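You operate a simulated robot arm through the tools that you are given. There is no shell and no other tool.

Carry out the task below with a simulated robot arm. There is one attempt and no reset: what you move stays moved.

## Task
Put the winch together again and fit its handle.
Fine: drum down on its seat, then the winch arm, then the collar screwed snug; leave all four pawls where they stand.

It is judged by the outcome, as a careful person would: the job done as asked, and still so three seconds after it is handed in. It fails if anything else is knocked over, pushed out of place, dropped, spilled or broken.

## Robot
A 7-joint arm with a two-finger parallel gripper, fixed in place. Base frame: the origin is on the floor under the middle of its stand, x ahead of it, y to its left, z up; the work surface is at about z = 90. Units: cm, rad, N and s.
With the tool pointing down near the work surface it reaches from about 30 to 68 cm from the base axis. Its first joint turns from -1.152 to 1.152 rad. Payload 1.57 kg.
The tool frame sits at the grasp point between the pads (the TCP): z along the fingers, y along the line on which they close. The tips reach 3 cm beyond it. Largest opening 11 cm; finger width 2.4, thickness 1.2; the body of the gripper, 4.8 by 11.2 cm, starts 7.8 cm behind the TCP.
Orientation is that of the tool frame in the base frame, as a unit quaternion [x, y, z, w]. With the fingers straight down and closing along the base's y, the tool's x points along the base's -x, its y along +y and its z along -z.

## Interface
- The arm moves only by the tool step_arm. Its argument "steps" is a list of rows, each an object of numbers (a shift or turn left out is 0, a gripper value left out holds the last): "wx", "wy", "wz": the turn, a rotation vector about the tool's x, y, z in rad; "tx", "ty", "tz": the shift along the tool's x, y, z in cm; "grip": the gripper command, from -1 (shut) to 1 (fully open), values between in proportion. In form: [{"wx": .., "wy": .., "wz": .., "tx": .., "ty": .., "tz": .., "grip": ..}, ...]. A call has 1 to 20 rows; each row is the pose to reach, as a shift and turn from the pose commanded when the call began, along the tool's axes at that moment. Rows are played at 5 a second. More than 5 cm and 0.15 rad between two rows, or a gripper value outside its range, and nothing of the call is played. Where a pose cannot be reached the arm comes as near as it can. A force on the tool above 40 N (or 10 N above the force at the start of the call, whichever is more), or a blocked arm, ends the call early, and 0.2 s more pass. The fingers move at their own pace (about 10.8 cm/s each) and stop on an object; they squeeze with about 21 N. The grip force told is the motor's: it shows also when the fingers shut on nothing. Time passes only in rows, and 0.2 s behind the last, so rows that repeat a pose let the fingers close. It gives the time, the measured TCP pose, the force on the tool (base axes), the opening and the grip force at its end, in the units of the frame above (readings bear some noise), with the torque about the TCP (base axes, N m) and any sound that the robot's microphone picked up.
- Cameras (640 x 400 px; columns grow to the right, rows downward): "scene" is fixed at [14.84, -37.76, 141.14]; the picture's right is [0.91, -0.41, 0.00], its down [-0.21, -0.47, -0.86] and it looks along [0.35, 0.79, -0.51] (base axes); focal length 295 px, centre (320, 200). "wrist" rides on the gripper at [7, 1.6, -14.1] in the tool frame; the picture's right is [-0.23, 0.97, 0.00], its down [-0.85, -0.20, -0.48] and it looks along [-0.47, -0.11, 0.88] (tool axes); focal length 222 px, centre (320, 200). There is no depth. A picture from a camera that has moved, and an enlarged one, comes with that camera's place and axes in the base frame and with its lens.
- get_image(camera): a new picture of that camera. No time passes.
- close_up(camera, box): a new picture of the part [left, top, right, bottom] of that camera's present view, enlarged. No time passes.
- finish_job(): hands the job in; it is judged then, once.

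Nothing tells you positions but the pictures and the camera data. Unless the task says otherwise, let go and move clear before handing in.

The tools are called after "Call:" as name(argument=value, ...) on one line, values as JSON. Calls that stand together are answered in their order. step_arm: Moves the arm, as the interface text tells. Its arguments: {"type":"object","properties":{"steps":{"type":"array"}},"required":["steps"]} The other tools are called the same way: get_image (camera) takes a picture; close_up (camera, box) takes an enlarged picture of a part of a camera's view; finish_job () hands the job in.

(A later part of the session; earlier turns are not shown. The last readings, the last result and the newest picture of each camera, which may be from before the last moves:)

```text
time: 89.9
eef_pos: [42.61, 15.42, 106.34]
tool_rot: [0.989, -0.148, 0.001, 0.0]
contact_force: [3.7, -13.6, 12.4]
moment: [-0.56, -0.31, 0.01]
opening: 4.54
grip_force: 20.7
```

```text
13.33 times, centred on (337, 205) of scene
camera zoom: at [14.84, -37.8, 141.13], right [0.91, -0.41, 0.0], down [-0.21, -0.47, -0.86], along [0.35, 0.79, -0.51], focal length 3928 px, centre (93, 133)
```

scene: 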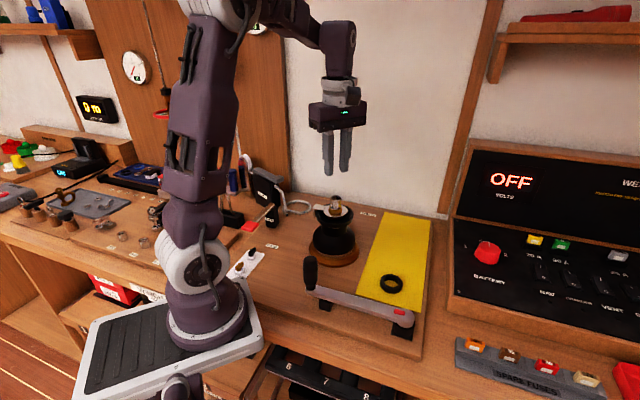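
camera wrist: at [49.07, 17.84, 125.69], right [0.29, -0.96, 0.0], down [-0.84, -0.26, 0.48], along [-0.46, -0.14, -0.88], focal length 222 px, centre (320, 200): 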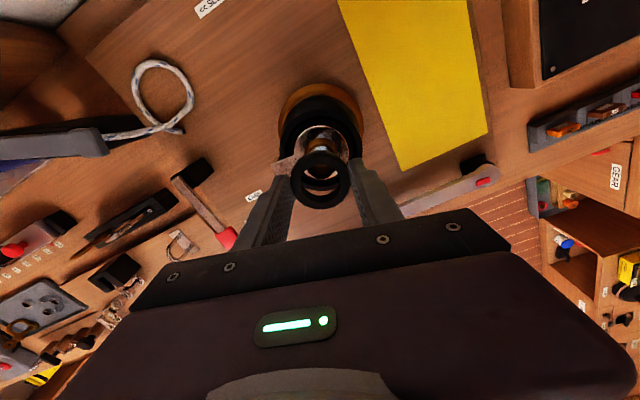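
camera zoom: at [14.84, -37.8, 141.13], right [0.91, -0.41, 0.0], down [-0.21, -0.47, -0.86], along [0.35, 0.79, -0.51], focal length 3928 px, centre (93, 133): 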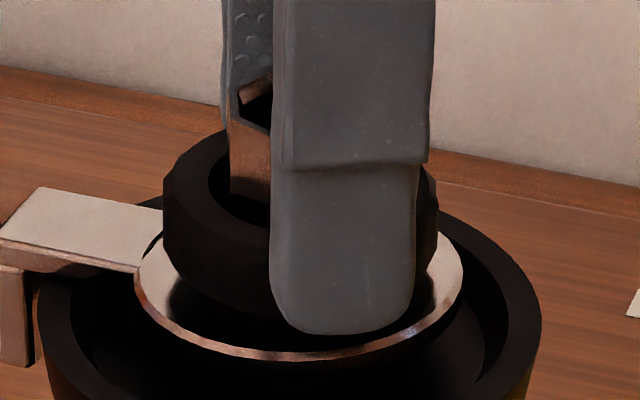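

The side load fits the collar sitting 1.5 mm off the TCP axis in my grip. I'll open, recentre the tool on the spindle axis, and look at the collar on its own.

Call:
step_arm(steps=[{"grip": -1, "tz": -0.1}, {"grip": 0.1, "tz": -0.1}, {"grip": 0.2, "tz": -0.1}, {"grip": 0.2, "tz": -0.1, "tx": -0.13, "ty": 0.07}, {"grip": 0.2, "tz": -0.1, "tx": -0.13, "ty": 0.07}])

Call:
close_up(camera="wrist", box=[280, 140, 365, 215])

Call:
close_up(camera="scene", box=[322, 190, 352, 220])

```text
time: 91.1
eef_pos: [42.46, 15.75, 106.18]
tool_rot: [0.989, -0.147, 0.001, -0.001]
contact_force: [-0.7, 0.1, 0.0]
moment: [-0.04, -0.03, -0.04]
opening: 6.59
grip_force: 0.0
```

```text
5.33 times, centred on (322, 178) of wrist
camera zoom: at [48.58, 12.11, 120.39], right [-0.5, -0.87, 0.0], down [-0.76, 0.44, 0.48], along [-0.41, 0.24, -0.88], focal length 1185 px, centre (307, 320)
```

zoom: 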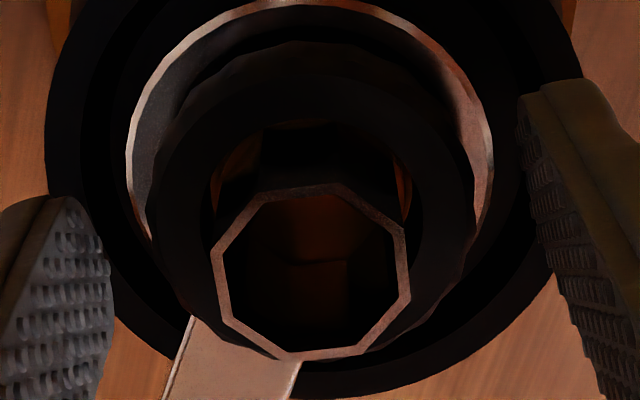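

```text
13.33 times, centred on (337, 205) of scene
camera zoom: at [14.84, -37.76, 141.14], right [0.91, -0.41, 0.0], down [-0.21, -0.47, -0.86], along [0.35, 0.79, -0.51], focal length 3928 px, centre (93, 133)
```

zoom: 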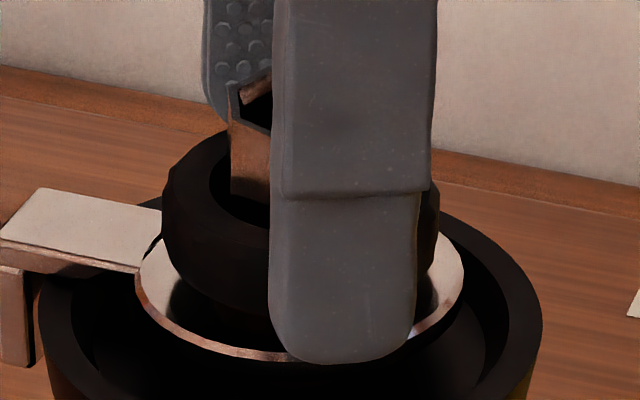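

The collar rests on the thread start, and the tool is now within about 1 mm of the axis. I'll regrip and turn clockwise in a short test stroke.

Call:
step_arm(steps=[{"tx": 0.02, "ty": 0.04, "grip": 0.1}, {"tx": 0.02, "ty": 0.04, "grip": -0.1}, {"tx": 0.02, "ty": 0.04, "grip": -1}, {"tx": 0.02, "ty": 0.04, "grip": -1}, {"tx": 0.02, "ty": 0.04, "grip": -1}])

Call:
step_arm(steps=[{"wz": 0.12, "tz": 0.02, "grip": -1}, {"wz": 0.24, "tz": 0.04}, {"wz": 0.36, "tz": 0.06}, {"wz": 0.48, "tz": 0.08}, {"wz": 0.6, "tz": 0.1}])

Call:
close_up(camera="scene", box=[322, 190, 352, 220])

Call:
close_up(camera="wrist", box=[280, 140, 365, 215])

```text
time: 92.3
eef_pos: [42.45, 15.54, 106.28]
tool_rot: [0.989, -0.147, 0.001, -0.001]
contact_force: [-0.3, -3.0, 0.5]
moment: [-0.15, 0.07, -0.01]
opening: 4.75
grip_force: 21.2
```

```text
time: 93.5
eef_pos: [42.48, 15.5, 106.19]
tool_rot: [0.902, -0.433, 0.001, -0.002]
contact_force: [-2.6, -2.3, -0.9]
moment: [-0.2, 0.24, 0.01]
opening: 4.57
grip_force: 20.5
```

```text
13.33 times, centred on (337, 205) of scene
camera zoom: at [14.83, -37.76, 141.14], right [0.91, -0.41, 0.0], down [-0.21, -0.47, -0.86], along [0.35, 0.79, -0.51], focal length 3928 px, centre (93, 133)
```

zoom: 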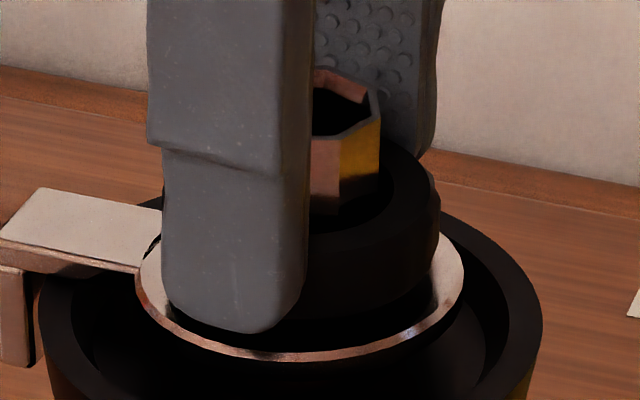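

```text
5.33 times, centred on (322, 178) of wrist
camera zoom: at [45.43, 9.17, 120.24], right [-0.9, -0.43, 0.0], down [-0.38, 0.79, 0.48], along [-0.2, 0.43, -0.88], focal length 1185 px, centre (307, 320)
```

zoom: 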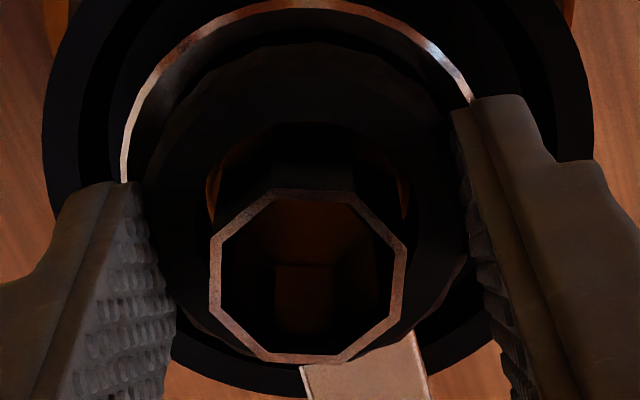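

Forces stay low this time. I'll release and lift away briefly to see whether the collar actually turned and descended.

Call:
step_arm(steps=[{"grip": 0.1}, {"grip": 0.2}, {"grip": 0.2, "tz": -2}, {"grip": 0.2, "tz": -5}, {"grip": 0.2, "tz": -8}, {"grip": 0.2, "tz": -8}])

Call:
close_up(camera="scene", box=[322, 190, 352, 220])

Call:
close_up(camera="wrist", box=[280, 120, 365, 195])

```text
time: 94.9
eef_pos: [42.39, 15.54, 114.31]
tool_rot: [0.902, -0.431, 0.002, -0.001]
contact_force: [-0.3, -0.6, 0.1]
moment: [0.0, 0.02, -0.01]
opening: 6.61
grip_force: 0.1
```

```text
13.33 times, centred on (337, 205) of scene
camera zoom: at [14.84, -37.76, 141.14], right [0.91, -0.41, 0.0], down [-0.21, -0.47, -0.86], along [0.35, 0.79, -0.51], focal length 3928 px, centre (93, 133)
```

zoom: 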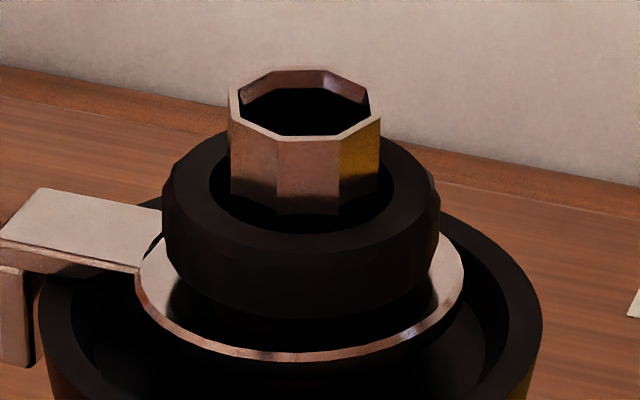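

```text
5.33 times, centred on (322, 158) of wrist
camera zoom: at [45.39, 9.12, 128.34], right [-0.9, -0.43, 0.0], down [-0.38, 0.79, 0.48], along [-0.2, 0.43, -0.88], focal length 1185 px, centre (307, 427)
```

zoom: 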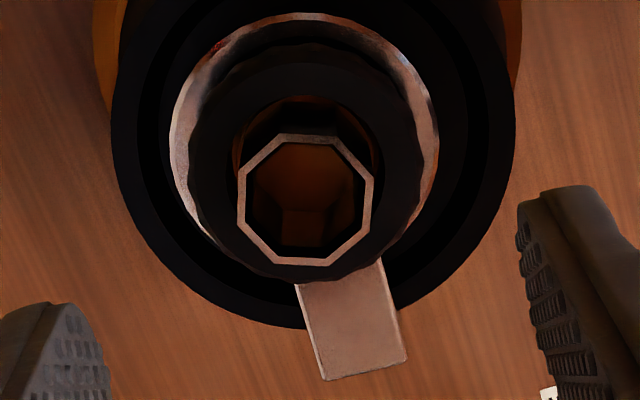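

The collar is still about 4 mm above the arm ring, resting on the thread start. I'm well centred now, so I'll go back down, grip, press lightly and make a longer clockwise turn.

Call:
step_arm(steps=[{"tz": 3, "grip": 0.2}, {"tz": 6}, {"tz": 7.5}, {"tz": 8}, {"tz": 8, "grip": 0.0}, {"tz": 8, "grip": -1}, {"tz": 8, "grip": -1}, {"tz": 8, "grip": -1}])

Call:
step_arm(steps=[{"tz": 0.05, "grip": -1}, {"tz": 0.08}, {"tz": 0.08}])

```text
time: 96.7
eef_pos: [42.48, 15.38, 106.06]
tool_rot: [0.902, -0.432, 0.001, -0.002]
contact_force: [-0.7, -1.1, -4.6]
moment: [-0.08, 0.03, 0.01]
opening: 4.56
grip_force: 21.0
```

```text
time: 97.5
eef_pos: [42.43, 15.49, 106.19]
tool_rot: [0.902, -0.433, 0.001, -0.001]
contact_force: [-3.1, -4.2, 14.3]
moment: [-0.12, 0.25, 0.02]
opening: 4.59
grip_force: 21.3
```

Call:
step_arm(steps=[{"tz": -0.03, "wz": 0.1, "grip": -1}, {"tz": -0.03, "wz": 0.22}, {"tz": -0.02, "wz": 0.34}, {"tz": -0.02, "wz": 0.46}, {"tz": -0.01, "wz": 0.58}, {"tz": 0, "wz": 0.7}, {"tz": 0, "wz": 0.82}, {"tz": 0, "wz": 0.94}])

Call:
close_up(camera="scene", box=[322, 190, 352, 220])

Call:
close_up(camera="wrist", box=[280, 140, 365, 215])

```text
time: 99.3
eef_pos: [42.52, 15.5, 106.04]
tool_rot: [-0.607, 0.794, 0.0, 0.002]
contact_force: [-8.7, -7.0, 6.6]
moment: [-0.39, 0.4, 0.0]
opening: 4.55
grip_force: 21.2
```

```text
13.33 times, centred on (337, 205) of scene
camera zoom: at [14.8, -37.78, 141.14], right [0.91, -0.41, 0.0], down [-0.21, -0.47, -0.86], along [0.35, 0.79, -0.51], focal length 3928 px, centre (93, 133)
```

zoom: 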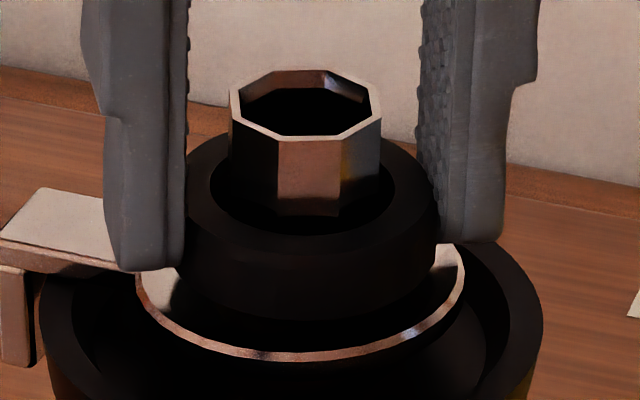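

```text
5.33 times, centred on (322, 178) of wrist
camera zoom: at [38.93, 9.31, 120.15], right [-0.88, 0.47, 0.0], down [0.42, 0.77, 0.48], along [0.23, 0.42, -0.88], focal length 1185 px, centre (307, 320)
```

zoom: 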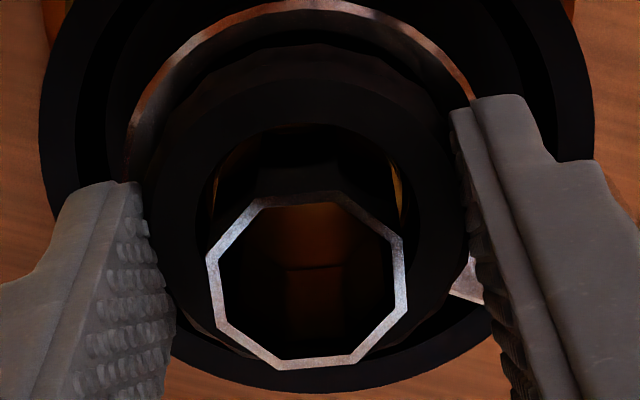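

The collar turns freely with no torque yet. I'll open, centre on the axis, and rotate the open gripper back counter-clockwise for a full-length clockwise stroke.

Call:
step_arm(steps=[{"grip": 0.0}, {"grip": 0.15, "tx": 0.02, "ty": 0.06}, {"grip": 0.15, "tx": 0.02, "ty": 0.06, "wz": -0.14}, {"tx": 0.02, "ty": 0.06, "wz": -0.28}, {"tx": 0.02, "ty": 0.06, "wz": -0.42}, {"tx": 0.02, "ty": 0.06, "wz": -0.56}, {"tx": 0.02, "ty": 0.06, "wz": -0.7}, {"tx": 0.02, "ty": 0.06, "wz": -0.84}, {"tx": 0.02, "ty": 0.06, "wz": -0.98}, {"tx": 0.02, "ty": 0.06, "wz": -1.12}, {"tx": 0.02, "ty": 0.06, "wz": -1.26}, {"tx": 0.02, "ty": 0.06, "wz": -1.4}, {"tx": 0.02, "ty": 0.06, "wz": -1.54}, {"tx": 0.02, "ty": 0.06, "wz": -1.68}, {"tx": 0.02, "ty": 0.06, "wz": -1.82}, {"tx": 0.02, "ty": 0.06, "wz": -1.96}, {"tx": 0.02, "ty": 0.06, "wz": -2.1}, {"tx": 0.02, "ty": 0.06, "wz": -2.24}, {"tx": 0.02, "ty": 0.06, "wz": -2.38}, {"tx": 0.02, "ty": 0.06, "wz": -2.5}])

Call:
close_up(camera="wrist", box=[280, 140, 365, 215])

Call:
close_up(camera="scene", box=[322, 190, 352, 220])

```text
time: 103.5
eef_pos: [42.43, 15.57, 106.19]
tool_rot: [0.945, 0.327, 0.001, -0.001]
contact_force: [0.5, 0.7, -0.6]
moment: [-0.03, 0.0, 0.0]
opening: 6.34
grip_force: 0.0
```

```text
5.33 times, centred on (322, 178) of wrist
camera zoom: at [48.79, 18.66, 120.2], right [0.43, -0.91, 0.0], down [-0.8, -0.37, 0.48], along [-0.43, -0.2, -0.88], focal length 1185 px, centre (307, 320)
```

zoom: 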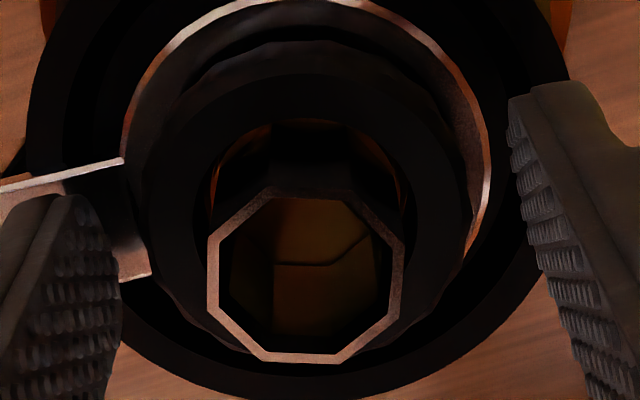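

```text
13.33 times, centred on (337, 205) of scene
camera zoom: at [14.84, -37.76, 141.14], right [0.91, -0.41, 0.0], down [-0.21, -0.47, -0.86], along [0.35, 0.79, -0.51], focal length 3928 px, centre (93, 133)
```

zoom: 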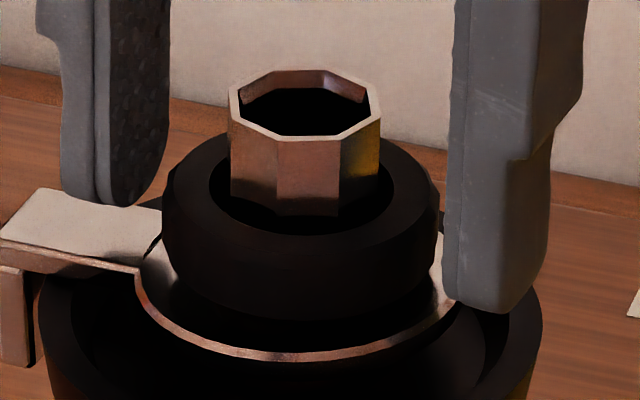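

Centred again with the full stroke ahead. I'll close and turn clockwise about 2.7 rad with a light downward push.

Call:
step_arm(steps=[{"grip": -0.05}, {"grip": -1}, {"grip": -1}, {"grip": -1, "tz": 0.05}, {"grip": -1, "tz": 0.08}])

Call:
step_arm(steps=[{"wz": 0.14, "grip": -1}, {"wz": 0.28}, {"wz": 0.42}, {"wz": 0.56}, {"wz": 0.7}, {"wz": 0.84}, {"wz": 0.98}, {"wz": 1.12}, {"wz": 1.26}, {"wz": 1.4}])

```text
time: 104.7
eef_pos: [42.4, 15.56, 106.04]
tool_rot: [0.945, 0.326, 0.002, 0.0]
contact_force: [-1.7, -0.4, 8.6]
moment: [0.1, 0.15, -0.01]
opening: 4.72
grip_force: 21.1
```

```text
time: 106.9
eef_pos: [42.39, 15.53, 106.0]
tool_rot: [0.933, -0.36, 0.001, -0.002]
contact_force: [-9.8, 1.6, -12.5]
moment: [0.03, 0.25, 0.06]
opening: 4.56
grip_force: 21.1
```

The vertical load reversed to a 12 N downward pull, so the thread has engaged and the collar is descending. I'll follow it down while continuing clockwise.

Call:
step_arm(steps=[{"tz": 0.06, "tx": -0.03, "ty": 0.03, "grip": -1}, {"tz": 0.07, "tx": -0.03, "ty": 0.03, "wz": 0.14}, {"tz": 0.08, "tx": -0.03, "ty": 0.03, "wz": 0.28}, {"tz": 0.09, "tx": -0.03, "ty": 0.03, "wz": 0.42}, {"tz": 0.1, "tx": -0.03, "ty": 0.03, "wz": 0.56}, {"tz": 0.11, "tx": -0.03, "ty": 0.03, "wz": 0.7}])

Call:
close_up(camera="scene", box=[322, 190, 352, 220])

```text
time: 108.3
eef_pos: [42.35, 15.52, 105.83]
tool_rot: [0.753, -0.658, 0.001, -0.002]
contact_force: [-0.7, 2.7, 6.6]
moment: [-0.47, -0.07, 0.02]
opening: 4.55
grip_force: 20.9
```

```text
13.33 times, centred on (337, 205) of scene
camera zoom: at [14.83, -37.75, 141.14], right [0.91, -0.41, 0.0], down [-0.21, -0.47, -0.86], along [0.35, 0.79, -0.51], focal length 3928 px, centre (93, 133)
```

zoom: 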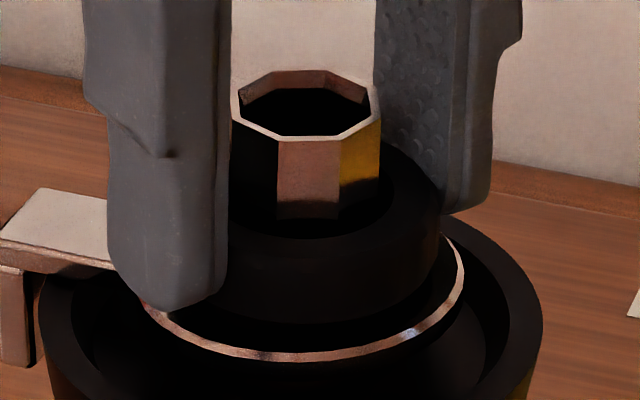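

Call:
step_arm(steps=[{"tz": 0.0, "wz": 0.14, "grip": -1}, {"tz": 0.0, "wz": 0.28}, {"tz": 0.01, "wz": 0.42}, {"tz": 0.01, "wz": 0.56}, {"tz": 0.02, "wz": 0.7}, {"tz": 0.02, "wz": 0.84}, {"tz": 0.03, "wz": 0.98}, {"tz": 0.03, "wz": 1.12}, {"tz": 0.04, "wz": 1.26}])

Call:
step_arm(steps=[{"tz": 0.01, "wz": 0.14, "grip": -1}, {"tz": 0.01, "wz": 0.28}, {"tz": 0.02, "wz": 0.42}, {"tz": 0.02, "wz": 0.56}, {"tz": 0.03, "wz": 0.7}, {"tz": 0.03, "wz": 0.84}, {"tz": 0.04, "wz": 0.98}, {"tz": 0.04, "wz": 1.12}])

Call:
close_up(camera="scene", box=[322, 190, 352, 220])

```text
time: 110.3
eef_pos: [42.37, 15.54, 105.95]
tool_rot: [-0.221, 0.975, 0.0, 0.001]
contact_force: [7.4, 1.9, 8.3]
moment: [-0.03, -0.2, -0.01]
opening: 4.55
grip_force: 21.4
```

```text
time: 112.1
eef_pos: [42.27, 15.57, 105.97]
tool_rot: [0.331, 0.944, 0.002, 0.002]
contact_force: [7.6, 1.5, 5.3]
moment: [-0.13, -0.31, 0.03]
opening: 4.58
grip_force: 21.2
```

```text
13.33 times, centred on (337, 205) of scene
camera zoom: at [14.86, -37.75, 141.14], right [0.91, -0.41, 0.0], down [-0.21, -0.47, -0.86], along [0.35, 0.79, -0.51], focal length 3928 px, centre (93, 133)
```

zoom: 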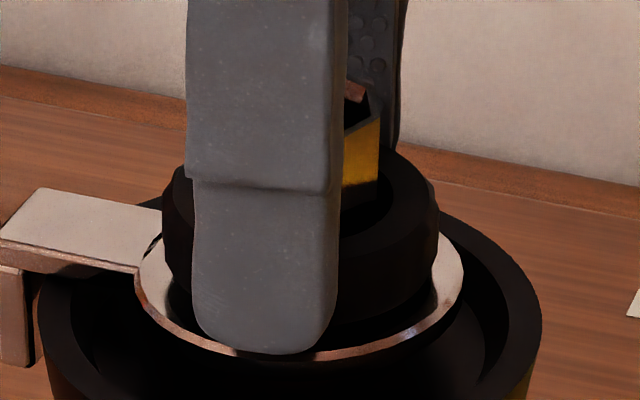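

I'll release, rise and check how far the collar has moved.

Call:
step_arm(steps=[{"grip": 0.0}, {"grip": 0.15}, {"grip": 0.15, "tz": -2}, {"grip": 0.15, "tz": -5}, {"grip": 0.15, "tz": -8}, {"grip": 0.15, "tz": -8}])

Call:
close_up(camera="scene", box=[322, 190, 352, 220])

Call:
close_up(camera="wrist", box=[280, 120, 365, 195])

```text
time: 113.5
eef_pos: [42.26, 15.4, 113.79]
tool_rot: [0.33, 0.944, 0.001, 0.002]
contact_force: [0.2, 0.5, -0.3]
moment: [0.02, -0.01, 0.02]
opening: 6.3
grip_force: 0.0
```

```text
13.33 times, centred on (337, 205) of scene
camera zoom: at [14.84, -37.76, 141.14], right [0.91, -0.41, 0.0], down [-0.21, -0.47, -0.86], along [0.35, 0.79, -0.51], focal length 3928 px, centre (93, 133)
```

zoom: 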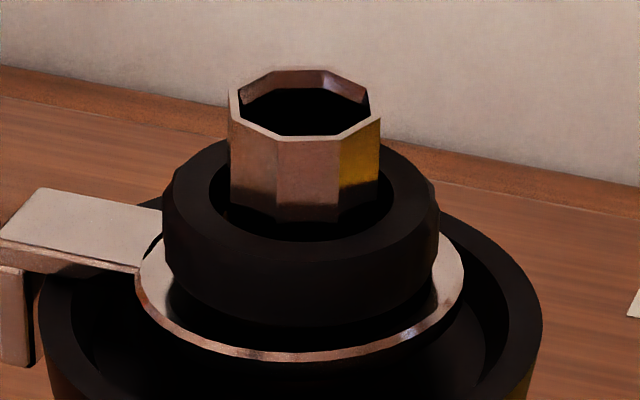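

```text
5.33 times, centred on (322, 158) of wrist
camera zoom: at [37.77, 21.2, 127.91], right [0.78, 0.62, 0.0], down [0.54, -0.69, 0.48], along [0.3, -0.37, -0.88], focal length 1185 px, centre (307, 427)
```

zoom: 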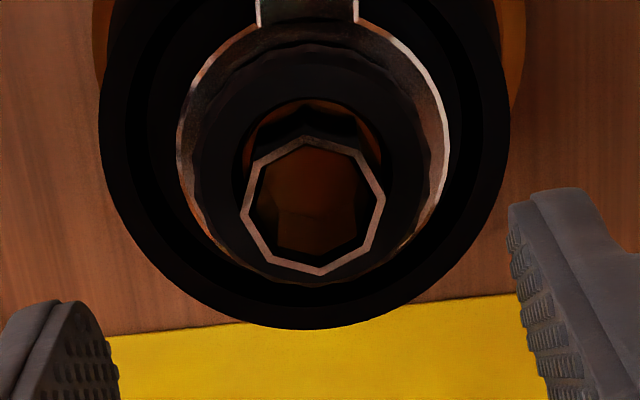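

The collar has descended about 1.3 mm in 0.7 turn, so the thread pitch is about 1.8 mm and roughly 3 mm remains. I'll rotate back counter-clockwise above it for another long stroke.

Call:
step_arm(steps=[{"tx": -0.06, "ty": 0.09, "wz": -0.145, "grip": 0.15}, {"tx": -0.06, "ty": 0.09, "wz": -0.29}, {"tx": -0.06, "ty": 0.09, "wz": -0.435}, {"tx": -0.06, "ty": 0.09, "wz": -0.58}, {"tx": -0.06, "ty": 0.09, "wz": -0.725}, {"tx": -0.06, "ty": 0.09, "wz": -0.87}, {"tx": -0.06, "ty": 0.09, "wz": -1.015}, {"tx": -0.06, "ty": 0.09, "wz": -1.16}, {"tx": -0.06, "ty": 0.09, "wz": -1.305}, {"tx": -0.06, "ty": 0.09, "wz": -1.45}, {"tx": -0.06, "ty": 0.09, "wz": -1.595}, {"tx": -0.06, "ty": 0.09, "wz": -1.74}, {"tx": -0.06, "ty": 0.09, "wz": -1.885}, {"tx": -0.06, "ty": 0.09, "wz": -2.03}, {"tx": -0.06, "ty": 0.09, "wz": -2.175}, {"tx": -0.06, "ty": 0.09, "wz": -2.32}, {"tx": -0.06, "ty": 0.09, "wz": -2.465}, {"tx": -0.06, "ty": 0.09, "wz": -2.61}, {"tx": -0.06, "ty": 0.09, "wz": -2.755}, {"tx": -0.06, "ty": 0.09, "wz": -2.9}])

Call:
step_arm(steps=[{"wz": -0.145}, {"wz": -0.29}, {"wz": -0.435}, {"wz": -0.58}, {"wz": -0.725}, {"wz": -0.87}, {"wz": -1.015}, {"wz": -1.16}, {"wz": -1.305}, {"wz": -1.45}, {"wz": -1.595}, {"wz": -1.595}])

Call:
close_up(camera="wrist", box=[280, 120, 365, 195])

```text
time: 117.7
eef_pos: [42.47, 15.52, 113.95]
tool_rot: [0.898, -0.44, 0.001, -0.002]
contact_force: [0.2, -0.3, -0.3]
moment: [0.02, -0.03, 0.01]
opening: 6.33
grip_force: 0.1
```

```text
time: 120.3
eef_pos: [42.5, 15.54, 113.79]
tool_rot: [0.943, 0.334, 0.002, -0.001]
contact_force: [0.8, 0.4, -0.5]
moment: [-0.01, 0.02, 0.03]
opening: 6.32
grip_force: 0.0
```

```text
5.33 times, centred on (322, 158) of wrist
camera zoom: at [48.8, 18.79, 127.94], right [0.44, -0.9, 0.0], down [-0.79, -0.39, 0.48], along [-0.43, -0.21, -0.88], focal length 1185 px, centre (307, 427)
```

zoom: 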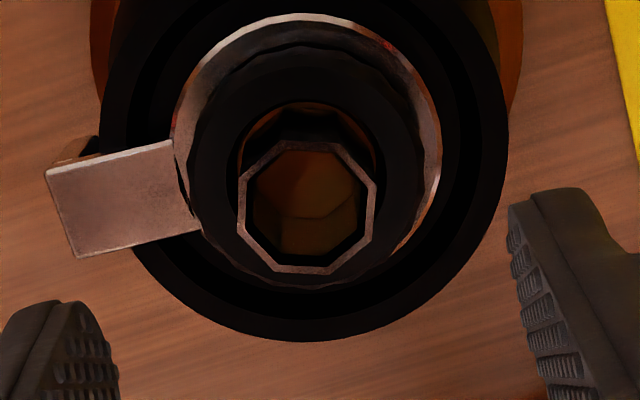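

Call:
step_arm(steps=[{"tx": -0.07, "ty": -0.02, "tz": 3, "grip": 0.15}, {"tx": -0.07, "ty": -0.02, "tz": 6}, {"tx": -0.07, "ty": -0.02, "tz": 7.4}, {"tx": -0.07, "ty": -0.02, "tz": 7.85}, {"tx": -0.07, "ty": -0.02, "tz": 7.85}, {"tx": -0.07, "ty": -0.02, "tz": 7.85, "grip": -0.05}, {"tx": -0.07, "ty": -0.02, "tz": 7.85, "grip": -1}, {"tx": -0.07, "ty": -0.02, "tz": 7.85, "grip": -1}, {"tx": -0.07, "ty": -0.02, "tz": 7.85, "grip": -1}])

Call:
step_arm(steps=[{"wz": 0.145, "tz": 0.004, "grip": -1}, {"wz": 0.29, "tz": 0.008}, {"wz": 0.435, "tz": 0.012}, {"wz": 0.58, "tz": 0.016}, {"wz": 0.725, "tz": 0.02}, {"wz": 0.87, "tz": 0.024}, {"wz": 1.015, "tz": 0.028}, {"wz": 1.16, "tz": 0.032}, {"wz": 1.305, "tz": 0.036}, {"wz": 1.45, "tz": 0.04}])

Call:
step_arm(steps=[{"wz": 0.145, "tz": 0.004, "grip": -1}, {"wz": 0.29, "tz": 0.008}, {"wz": 0.435, "tz": 0.012}, {"wz": 0.58, "tz": 0.016}, {"wz": 0.725, "tz": 0.02}, {"wz": 0.87, "tz": 0.024}, {"wz": 1.015, "tz": 0.028}, {"wz": 1.16, "tz": 0.032}, {"wz": 1.305, "tz": 0.036}, {"wz": 1.45, "tz": 0.04}])

```text
time: 122.3
eef_pos: [42.36, 15.59, 105.97]
tool_rot: [0.943, 0.334, 0.001, -0.001]
contact_force: [-5.4, 6.7, -5.7]
moment: [0.19, 0.2, 0.02]
opening: 4.82
grip_force: 21.1
```

```text
time: 124.5
eef_pos: [42.44, 15.55, 105.91]
tool_rot: [0.927, -0.376, 0.001, -0.001]
contact_force: [1.3, 1.0, -2.0]
moment: [-0.17, 0.02, -0.02]
opening: 4.8
grip_force: 21.3
```

```text
time: 126.7
eef_pos: [42.48, 15.49, 106.02]
tool_rot: [-0.443, 0.896, 0.0, 0.002]
contact_force: [0.9, -4.8, 0.9]
moment: [-0.25, 0.16, 0.0]
opening: 4.74
grip_force: 21.3
```

Call:
step_arm(steps=[{"wz": 0.145, "tz": 0.004, "grip": -1}, {"wz": 0.29, "tz": 0.008}, {"wz": 0.435, "tz": 0.012}, {"wz": 0.58, "tz": 0.016}, {"wz": 0.725, "tz": 0.02}, {"wz": 0.87, "tz": 0.024}, {"wz": 1.015, "tz": 0.028}, {"wz": 1.16, "tz": 0.032}, {"wz": 1.305, "tz": 0.036}, {"wz": 1.45, "tz": 0.04}, {"wz": 1.595, "tz": 0.044}])

Call:
step_arm(steps=[{"grip": 0.0}, {"grip": 0.15}, {"grip": 0.15, "tz": -2}, {"grip": 0.15, "tz": -5}, {"grip": 0.15, "tz": -8}, {"grip": 0.15, "tz": -8}])

Call:
close_up(camera="scene", box=[322, 190, 352, 220])

Call:
close_up(camera="wrist", box=[280, 120, 365, 195])

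```text
time: 129.1
eef_pos: [42.4, 15.6, 105.78]
tool_rot: [0.331, 0.944, 0.001, 0.001]
contact_force: [3.3, 1.6, -0.6]
moment: [-0.08, -0.04, -0.01]
opening: 4.71
grip_force: 21.0
```

```text
time: 130.5
eef_pos: [42.3, 15.52, 113.81]
tool_rot: [0.331, 0.944, 0.001, 0.001]
contact_force: [0.9, 0.4, -0.5]
moment: [-0.03, 0.0, -0.01]
opening: 6.34
grip_force: 0.0
```

```text
13.33 times, centred on (337, 205) of scene
camera zoom: at [14.84, -37.76, 141.14], right [0.91, -0.41, 0.0], down [-0.21, -0.47, -0.86], along [0.35, 0.79, -0.51], focal length 3928 px, centre (93, 133)
```

zoom: 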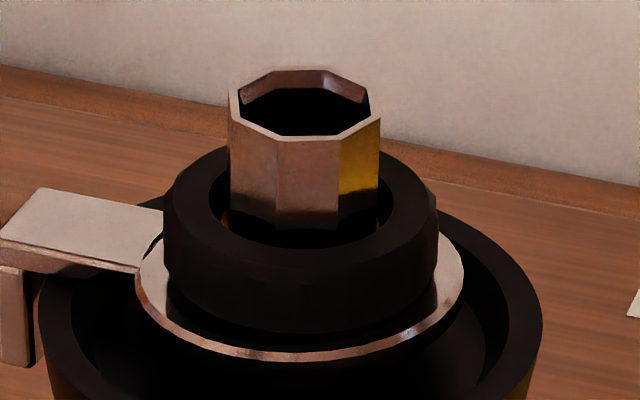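

```text
5.33 times, centred on (322, 158) of wrist
camera zoom: at [37.83, 21.24, 127.95], right [0.78, 0.62, 0.0], down [0.54, -0.69, 0.48], along [0.3, -0.37, -0.88], focal length 1185 px, centre (307, 427)
```

zoom: 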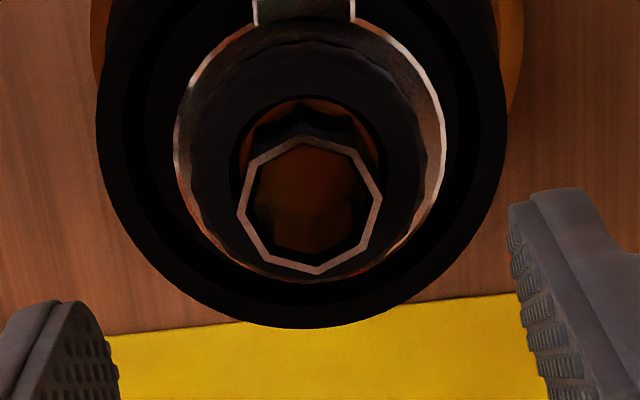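

The collar is now almost down on the arm ring. I'll go back for one more stroke and tighten until the torque rises.

Call:
step_arm(steps=[{"tx": -0.05, "ty": 0.07, "wz": -0.145, "grip": 0.15}, {"tx": -0.05, "ty": 0.07, "wz": -0.29}, {"tx": -0.05, "ty": 0.07, "wz": -0.435}, {"tx": -0.05, "ty": 0.07, "wz": -0.58}, {"tx": -0.05, "ty": 0.07, "wz": -0.725}, {"tx": -0.05, "ty": 0.07, "wz": -0.87}, {"tx": -0.05, "ty": 0.07, "wz": -1.015}, {"tx": -0.05, "ty": 0.07, "wz": -1.16}, {"tx": -0.05, "ty": 0.07, "wz": -1.305}, {"tx": -0.05, "ty": 0.07, "wz": -1.45}, {"tx": -0.05, "ty": 0.07, "wz": -1.595}, {"tx": -0.05, "ty": 0.07, "wz": -1.74}, {"tx": -0.05, "ty": 0.07, "wz": -1.885}, {"tx": -0.05, "ty": 0.07, "wz": -2.03}, {"tx": -0.05, "ty": 0.07, "wz": -2.175}, {"tx": -0.05, "ty": 0.07, "wz": -2.32}, {"tx": -0.05, "ty": 0.07, "wz": -2.465}, {"tx": -0.05, "ty": 0.07, "wz": -2.61}, {"tx": -0.05, "ty": 0.07, "wz": -2.755}, {"tx": -0.05, "ty": 0.07, "wz": -2.9}])

Call:
close_up(camera="wrist", box=[280, 120, 365, 195])

```text
time: 134.7
eef_pos: [42.52, 15.53, 113.93]
tool_rot: [0.897, -0.441, 0.0, -0.002]
contact_force: [-0.2, 0.1, -0.2]
moment: [0.0, -0.03, 0.0]
opening: 6.33
grip_force: 0.2
```

```text
5.33 times, centred on (322, 158) of wrist
camera zoom: at [45.36, 9.12, 127.93], right [-0.91, -0.42, 0.0], down [-0.37, 0.8, 0.48], along [-0.2, 0.44, -0.88], focal length 1185 px, centre (307, 427)
```

zoom: 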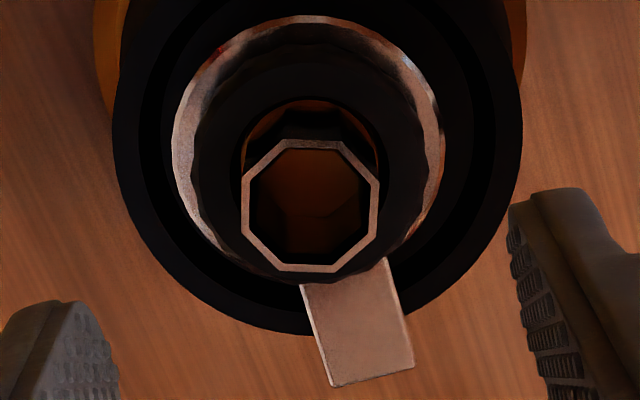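

Call:
step_arm(steps=[{"tx": -0.06, "ty": 0.04, "tz": 3, "grip": 0.15}, {"tx": -0.06, "ty": 0.04, "tz": 6}, {"tx": -0.06, "ty": 0.04, "tz": 7.5}, {"tx": -0.06, "ty": 0.04, "tz": 8.05}, {"tx": -0.06, "ty": 0.04, "tz": 8.05}, {"tx": -0.06, "ty": 0.04, "tz": 8.05, "grip": -0.05}, {"tx": -0.06, "ty": 0.04, "tz": 8.05, "grip": -1}, {"tx": -0.06, "ty": 0.04, "tz": 8.05, "grip": -1}, {"tx": -0.06, "ty": 0.04, "tz": 8.05, "grip": -1}])

Call:
step_arm(steps=[{"wz": 0.145, "tz": 0.004, "grip": -1}, {"wz": 0.29, "tz": 0.008}, {"wz": 0.435, "tz": 0.012}, {"wz": 0.58, "tz": 0.016}, {"wz": 0.725, "tz": 0.02}])

Call:
step_arm(steps=[{"wz": 0.145, "tz": 0.004, "grip": -1}, {"wz": 0.29, "tz": 0.008}, {"wz": 0.435, "tz": 0.012}, {"wz": 0.58, "tz": 0.016}])

```text
time: 136.7
eef_pos: [42.4, 15.59, 105.81]
tool_rot: [0.897, -0.442, 0.002, -0.001]
contact_force: [1.4, 0.3, -3.5]
moment: [-0.09, 0.08, 0.01]
opening: 4.9
grip_force: 20.9
```

```text
time: 137.9
eef_pos: [42.54, 15.53, 105.91]
tool_rot: [-0.682, 0.731, -0.001, 0.002]
contact_force: [-1.0, -5.7, 7.5]
moment: [-0.46, 0.2, -0.02]
opening: 4.89
grip_force: 20.7
```

```text
time: 138.9
eef_pos: [42.48, 15.6, 105.77]
tool_rot: [-0.444, 0.896, 0.0, 0.002]
contact_force: [-1.5, -7.0, 9.7]
moment: [-0.35, 0.24, -0.01]
opening: 4.87
grip_force: 21.1
```

Call:
step_arm(steps=[{"wz": 0.145, "tz": -0.02, "grip": -1}, {"wz": 0.29, "tz": -0.02}, {"wz": 0.435, "tz": -0.02}, {"wz": 0.58, "tz": -0.02}])

Call:
step_arm(steps=[{"wz": 0.145, "grip": -1}, {"wz": 0.29}, {"wz": 0.435}, {"wz": 0.58}, {"wz": 0.725}])

Call:
close_up(camera="scene", box=[322, 190, 352, 220])

```text
time: 139.9
eef_pos: [42.46, 15.6, 105.78]
tool_rot: [-0.169, 0.986, 0.0, 0.001]
contact_force: [1.0, -9.3, -1.0]
moment: [-0.35, -0.01, -0.01]
opening: 4.89
grip_force: 21.4
```

```text
time: 141.1
eef_pos: [42.52, 15.6, 105.7]
tool_rot: [0.191, 0.982, 0.0, 0.0]
contact_force: [2.3, -9.5, -12.0]
moment: [-0.34, -0.15, 0.0]
opening: 4.88
grip_force: 20.9
```

```text
13.33 times, centred on (337, 205) of scene
camera zoom: at [14.86, -37.78, 141.13], right [0.91, -0.41, 0.0], down [-0.21, -0.47, -0.86], along [0.35, 0.79, -0.51], focal length 3928 px, centre (93, 133)
```

zoom: 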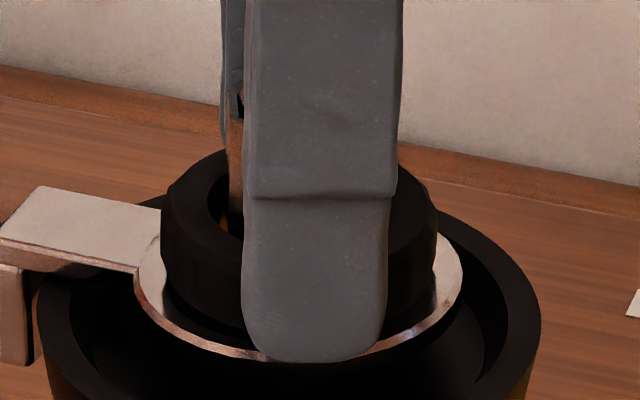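

The collar is still advancing, with no tightening torque yet. I'll follow it down and continue clockwise a little further.

Call:
step_arm(steps=[{"tz": 0.04, "grip": -1}, {"tz": 0.045, "wz": 0.145}, {"tz": 0.05, "wz": 0.29}, {"tz": 0.055, "wz": 0.435}, {"tz": 0.06, "wz": 0.58}])

Call:
step_arm(steps=[{"tz": 0.005, "wz": 0.145, "grip": -1}, {"tz": 0.01, "wz": 0.29}, {"tz": 0.015, "wz": 0.435}, {"tz": 0.02, "wz": 0.58}])

```text
time: 142.3
eef_pos: [42.39, 15.53, 105.66]
tool_rot: [0.464, 0.886, 0.002, 0.0]
contact_force: [-2.2, -11.7, 2.0]
moment: [-0.5, 0.01, 0.0]
opening: 4.87
grip_force: 21.3
```

```text
time: 143.3
eef_pos: [42.43, 15.69, 105.77]
tool_rot: [0.698, 0.717, 0.002, 0.0]
contact_force: [-0.2, -10.0, 2.2]
moment: [-0.39, 0.07, 0.05]
opening: 4.89
grip_force: 21.1
```

Call:
step_arm(steps=[{"tz": 0.005, "wz": 0.145, "grip": -1}, {"tz": 0.01, "wz": 0.29}, {"tz": 0.015, "wz": 0.435}, {"tz": 0.02, "wz": 0.58}])

Call:
close_up(camera="scene", box=[322, 190, 352, 220])

```text
time: 144.3
eef_pos: [42.43, 15.64, 105.65]
tool_rot: [0.874, 0.486, 0.002, -0.001]
contact_force: [1.7, -5.3, 6.4]
moment: [-0.35, 0.05, 0.03]
opening: 4.89
grip_force: 20.7
```

```text
13.33 times, centred on (337, 205) of scene
camera zoom: at [14.84, -37.78, 141.13], right [0.91, -0.41, 0.0], down [-0.21, -0.47, -0.86], along [0.35, 0.79, -0.51], focal length 3928 px, centre (93, 133)
```

zoom: 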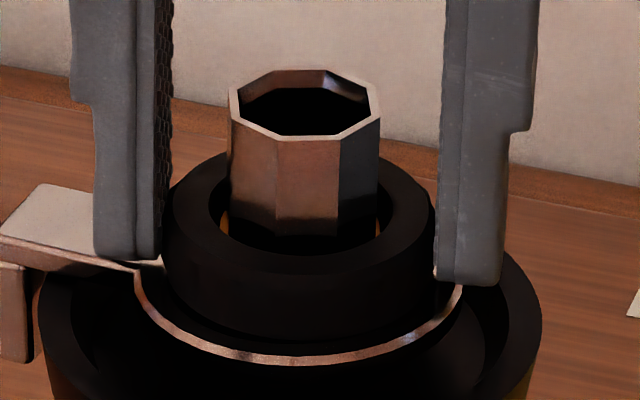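

Call:
step_arm(steps=[{"tz": 0.0, "wz": 0.145, "grip": -1}, {"tz": 0.0, "wz": 0.29}, {"tz": 0.0, "wz": 0.435}, {"tz": 0.0, "wz": 0.58}])

Call:
step_arm(steps=[{"tz": 0.0, "wz": 0.145, "grip": -1}, {"tz": 0.0, "wz": 0.29}, {"tz": 0.0, "wz": 0.435}, {"tz": 0.0, "wz": 0.58}])

Call:
close_up(camera="scene", box=[322, 190, 352, 220])

```text
time: 145.3
eef_pos: [42.44, 15.48, 105.65]
tool_rot: [0.976, 0.217, 0.002, 0.0]
contact_force: [5.5, -4.6, -3.0]
moment: [-0.09, -0.16, 0.0]
opening: 4.88
grip_force: 21.3
```

```text
time: 145.8
eef_pos: [43.09, 15.45, 105.45]
tool_rot: [0.993, 0.122, 0.0, -0.01]
contact_force: [1.6, 8.8, 12.8]
moment: [-0.01, 0.1, -0.04]
opening: 4.58
grip_force: 21.2
out of reach, approached as far as the arm can: row 1, 2
stopped in row 2: the force on the tool passed its limit at 76 N (the readings are from after the stop); the commanded pose is now the measured one
```

```text
13.33 times, centred on (337, 205) of scene
camera zoom: at [14.83, -37.74, 141.15], right [0.91, -0.41, 0.0], down [-0.21, -0.47, -0.86], along [0.35, 0.79, -0.51], focal length 3928 px, centre (93, 133)
```

zoom: 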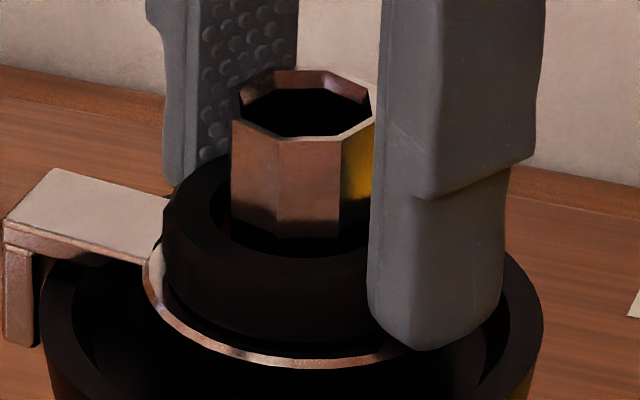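

That reached the wrist's limit and the tool lurched sideways. I'll release right away, lift clear and inspect everything.

Call:
step_arm(steps=[{"grip": 0.0}, {"grip": 0.3}, {"grip": 0.3}])

Call:
step_arm(steps=[{"tz": -1, "grip": 0.3}, {"tz": -3}, {"tz": -6}, {"tz": -9}, {"tz": -9}])

Call:
get_image(camera="scene")

Call:
close_up(camera="scene", box=[322, 190, 352, 220])

Call:
close_up(camera="scene", box=[300, 185, 380, 275])

Call:
close_up(camera="wrist", box=[260, 100, 385, 210])

```text
time: 146.6
eef_pos: [42.99, 15.45, 105.33]
tool_rot: [0.993, 0.121, -0.001, -0.009]
contact_force: [-0.2, 0.9, -0.1]
moment: [-0.01, 0.02, 0.02]
opening: 7.14
grip_force: 0.1
```

```text
time: 147.8
eef_pos: [45.07, 14.39, 114.12]
tool_rot: [0.993, 0.122, -0.002, -0.009]
contact_force: [0.1, -0.4, 0.2]
moment: [0.01, 0.0, -0.01]
opening: 7.16
grip_force: 0.1
out of reach, approached as far as the arm can: row 1, 2, 3, 4, 5
```

```text
taken
```

scene: 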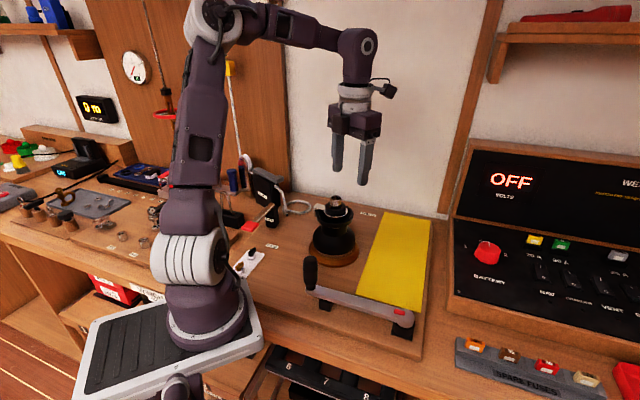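

```text
13.33 times, centred on (337, 205) of scene
camera zoom: at [14.84, -37.76, 141.14], right [0.91, -0.41, 0.0], down [-0.21, -0.47, -0.86], along [0.35, 0.79, -0.51], focal length 3928 px, centre (93, 133)
```

zoom: 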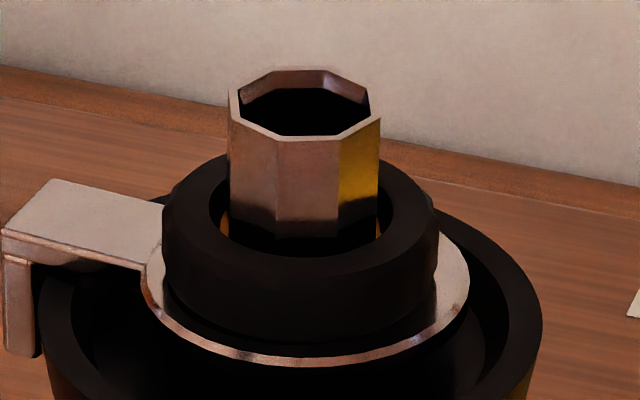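

```text
4.44 times, centred on (340, 230) of scene
camera zoom: at [14.84, -37.76, 141.14], right [0.91, -0.41, 0.0], down [-0.21, -0.47, -0.86], along [0.35, 0.79, -0.51], focal length 1309 px, centre (231, 67)
```

zoom: 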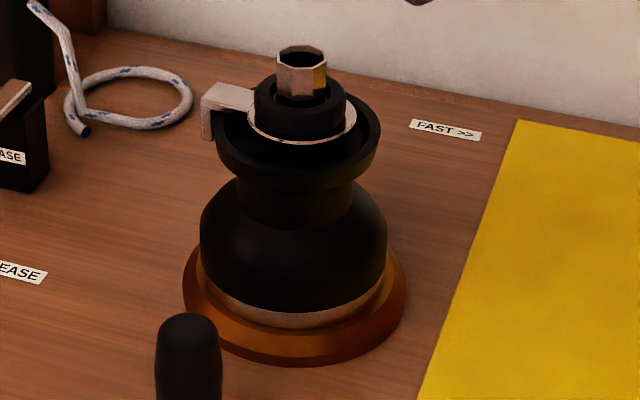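

```text
3.64 times, centred on (322, 155) of wrist
camera zoom: at [52.27, 14.24, 128.21], right [0.01, -1.0, -0.02], down [-0.87, -0.02, 0.48], along [-0.48, 0.01, -0.87], focal length 808 px, centre (311, 364)
```

zoom: 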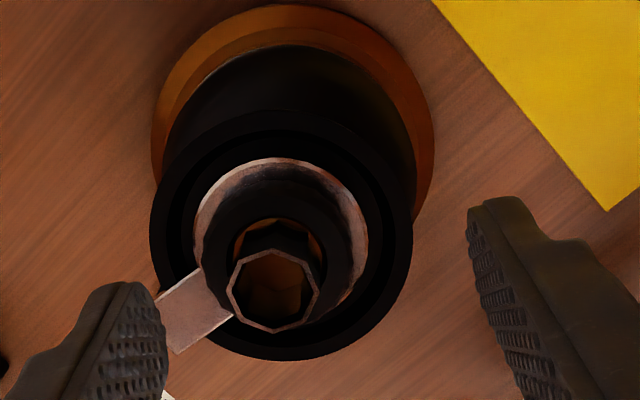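

The winch is fine; the arm ring just shifted a millimetre and isn't clamped yet. I'll back the wrist off its limit counter-clockwise, level the tool and return above the spindle.

Call:
step_arm(steps=[{"wz": -0.14, "wx": -0.005}, {"wz": -0.28, "wx": -0.01}, {"wz": -0.42, "wx": -0.015}, {"wz": -0.56, "wx": -0.018}, {"wz": -0.7, "wx": -0.018}, {"wz": -0.7, "wx": -0.018}])

```text
time: 149.2
eef_pos: [45.13, 14.31, 114.09]
tool_rot: [0.89, 0.456, 0.004, 0.0]
contact_force: [0.1, -0.2, -0.1]
moment: [0.02, 0.02, -0.01]
opening: 7.15
grip_force: 0.1
```

Call:
step_arm(steps=[{"tx": -0.15, "ty": -0.75, "wz": -0.14, "wy": -0.007, "wx": 0.004, "grip": 0.15}, {"tx": -0.3, "ty": -1.5, "wz": -0.28}, {"tx": -0.45, "ty": -2.25, "wz": -0.42}, {"tx": -0.57, "ty": -2.95, "wz": -0.56}, {"tx": -0.57, "ty": -2.95, "wz": -0.7}, {"tx": -0.57, "ty": -2.95, "wz": -0.84}, {"tx": -0.57, "ty": -2.95, "wz": -0.98}, {"tx": -0.57, "ty": -2.95, "wz": -1.12}, {"tx": -0.57, "ty": -2.95, "wz": -1.26}, {"tx": -0.57, "ty": -2.95, "wz": -1.4}, {"tx": -0.57, "ty": -2.95, "wz": -1.54}, {"tx": -0.57, "ty": -2.95, "wz": -1.68}, {"tx": -0.57, "ty": -2.95, "wz": -1.82}, {"tx": -0.57, "ty": -2.95, "wz": -1.96}, {"tx": -0.57, "ty": -2.95, "wz": -2.1}, {"tx": -0.57, "ty": -2.95, "wz": -2.24}, {"tx": -0.57, "ty": -2.95, "wz": -2.38}, {"tx": -0.57, "ty": -2.95, "wz": -2.52}, {"tx": -0.57, "ty": -2.95, "wz": -2.66}, {"tx": -0.57, "ty": -2.95, "wz": -2.8}])

Call:
step_arm(steps=[{"wz": -0.14}, {"wz": -0.28}, {"wz": -0.42}, {"wz": -0.56}, {"wz": -0.7}, {"wz": -0.84}, {"wz": -0.98}, {"wz": -1.12}, {"wz": -1.26}, {"wz": -1.4}, {"wz": -1.4}])

Call:
close_up(camera="wrist", box=[280, 120, 365, 195])

```text
time: 153.4
eef_pos: [42.25, 15.5, 114.04]
tool_rot: [-0.296, 0.955, 0.0, 0.003]
contact_force: [-0.1, -0.4, -0.7]
moment: [0.02, 0.04, -0.02]
opening: 6.34
grip_force: 0.1
```

```text
time: 155.8
eef_pos: [42.23, 15.6, 114.11]
tool_rot: [0.842, -0.539, 0.001, -0.003]
contact_force: [0.0, -0.3, -0.8]
moment: [0.0, -0.03, 0.04]
opening: 6.33
grip_force: 0.1
```

```text
5.33 times, centred on (322, 158) of wrist
camera zoom: at [43.58, 8.66, 128.12], right [-0.98, -0.2, -0.01], down [-0.18, 0.86, 0.48], along [-0.09, 0.47, -0.88], focal length 1185 px, centre (307, 427)
```

zoom: 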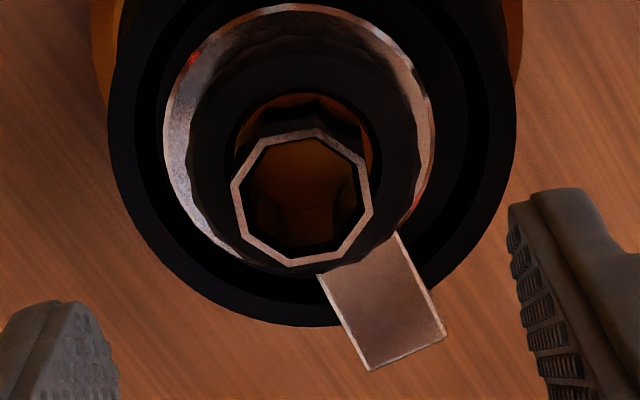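

Call:
step_arm(steps=[{"tx": 0.06, "ty": -0.1, "tz": 3, "grip": 0.15}, {"tx": 0.06, "ty": -0.1, "tz": 6}, {"tx": 0.06, "ty": -0.1, "tz": 7.8}, {"tx": 0.06, "ty": -0.1, "tz": 8.4}, {"tx": 0.06, "ty": -0.1, "tz": 8.4}, {"tx": 0.06, "ty": -0.1, "tz": 8.4, "grip": -0.05}, {"tx": 0.06, "ty": -0.1, "tz": 8.4, "grip": -1}, {"tx": 0.06, "ty": -0.1, "tz": 8.4, "grip": -1}, {"tx": 0.06, "ty": -0.1, "tz": 8.4, "grip": -1}])

Call:
close_up(camera="scene", box=[322, 190, 352, 220])

Call:
step_arm(steps=[{"wz": 0.14, "tz": 0.004, "grip": -1}, {"wz": 0.28, "tz": 0.008}, {"wz": 0.42, "tz": 0.012}, {"wz": 0.56, "tz": 0.016}, {"wz": 0.7, "tz": 0.02}])

```text
time: 157.8
eef_pos: [42.48, 15.43, 105.61]
tool_rot: [0.841, -0.541, 0.0, -0.002]
contact_force: [-0.7, -1.0, -3.5]
moment: [-0.08, 0.17, 0.0]
opening: 4.79
grip_force: 20.8
```

```text
13.33 times, centred on (337, 205) of scene
camera zoom: at [14.84, -37.76, 141.14], right [0.91, -0.41, 0.0], down [-0.21, -0.47, -0.86], along [0.35, 0.79, -0.51], focal length 3928 px, centre (93, 133)
```

zoom: 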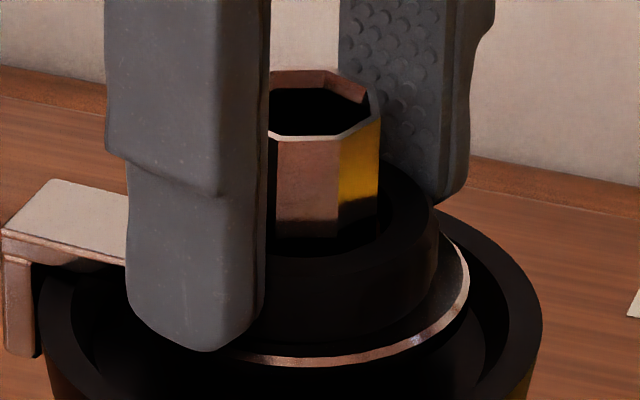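

```text
time: 159.0
eef_pos: [42.39, 15.54, 105.6]
tool_rot: [-0.605, 0.796, -0.001, 0.002]
contact_force: [-6.3, -3.8, -9.7]
moment: [-0.14, 0.37, -0.05]
opening: 4.78
grip_force: 21.2
```

Call:
step_arm(steps=[{"wz": 0.14, "tz": 0.04, "grip": -1}, {"wz": 0.28, "tz": 0.045}, {"wz": 0.42, "tz": 0.05}, {"wz": 0.56, "tz": 0.055}])

Call:
step_arm(steps=[{"wz": 0.14, "tz": 0.005, "grip": -1}, {"wz": 0.28, "tz": 0.01}, {"wz": 0.42, "tz": 0.015}, {"wz": 0.56, "tz": 0.02}])

Call:
step_arm(steps=[{"wz": 0.14, "tz": 0.005, "grip": -1}, {"wz": 0.28, "tz": 0.01}, {"wz": 0.42, "tz": 0.015}, {"wz": 0.56, "tz": 0.02}])

Call:
close_up(camera="scene", box=[322, 190, 352, 220])

```text
time: 160.0
eef_pos: [42.52, 15.64, 105.66]
tool_rot: [-0.361, 0.933, 0.0, 0.005]
contact_force: [-4.6, 2.9, 0.8]
moment: [0.1, 0.29, -0.01]
opening: 4.68
grip_force: 20.7
```

```text
time: 161.0
eef_pos: [42.5, 15.5, 105.51]
tool_rot: [-0.089, 0.996, 0.0, 0.005]
contact_force: [-0.3, -1.2, -0.1]
moment: [-0.1, -0.1, 0.6]
opening: 4.73
grip_force: 21.3
```

```text
time: 162.0
eef_pos: [42.44, 15.54, 105.48]
tool_rot: [0.189, 0.982, 0.001, 0.003]
contact_force: [1.0, -0.8, 0.9]
moment: [-0.22, -0.01, 0.04]
opening: 4.72
grip_force: 20.8
```

```text
13.33 times, centred on (337, 205) of scene
camera zoom: at [14.84, -37.76, 141.14], right [0.91, -0.41, 0.0], down [-0.21, -0.47, -0.86], along [0.35, 0.79, -0.51], focal length 3928 px, centre (93, 133)
```

zoom: 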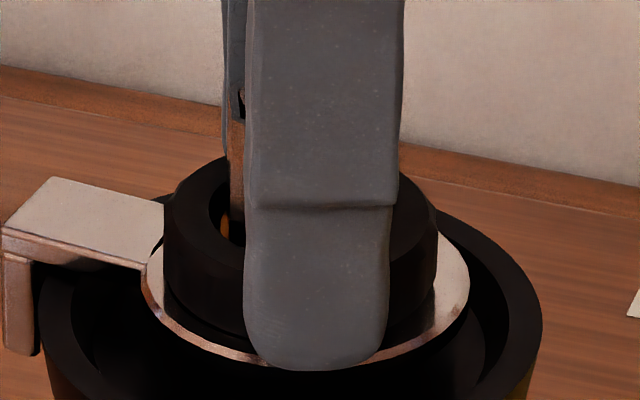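

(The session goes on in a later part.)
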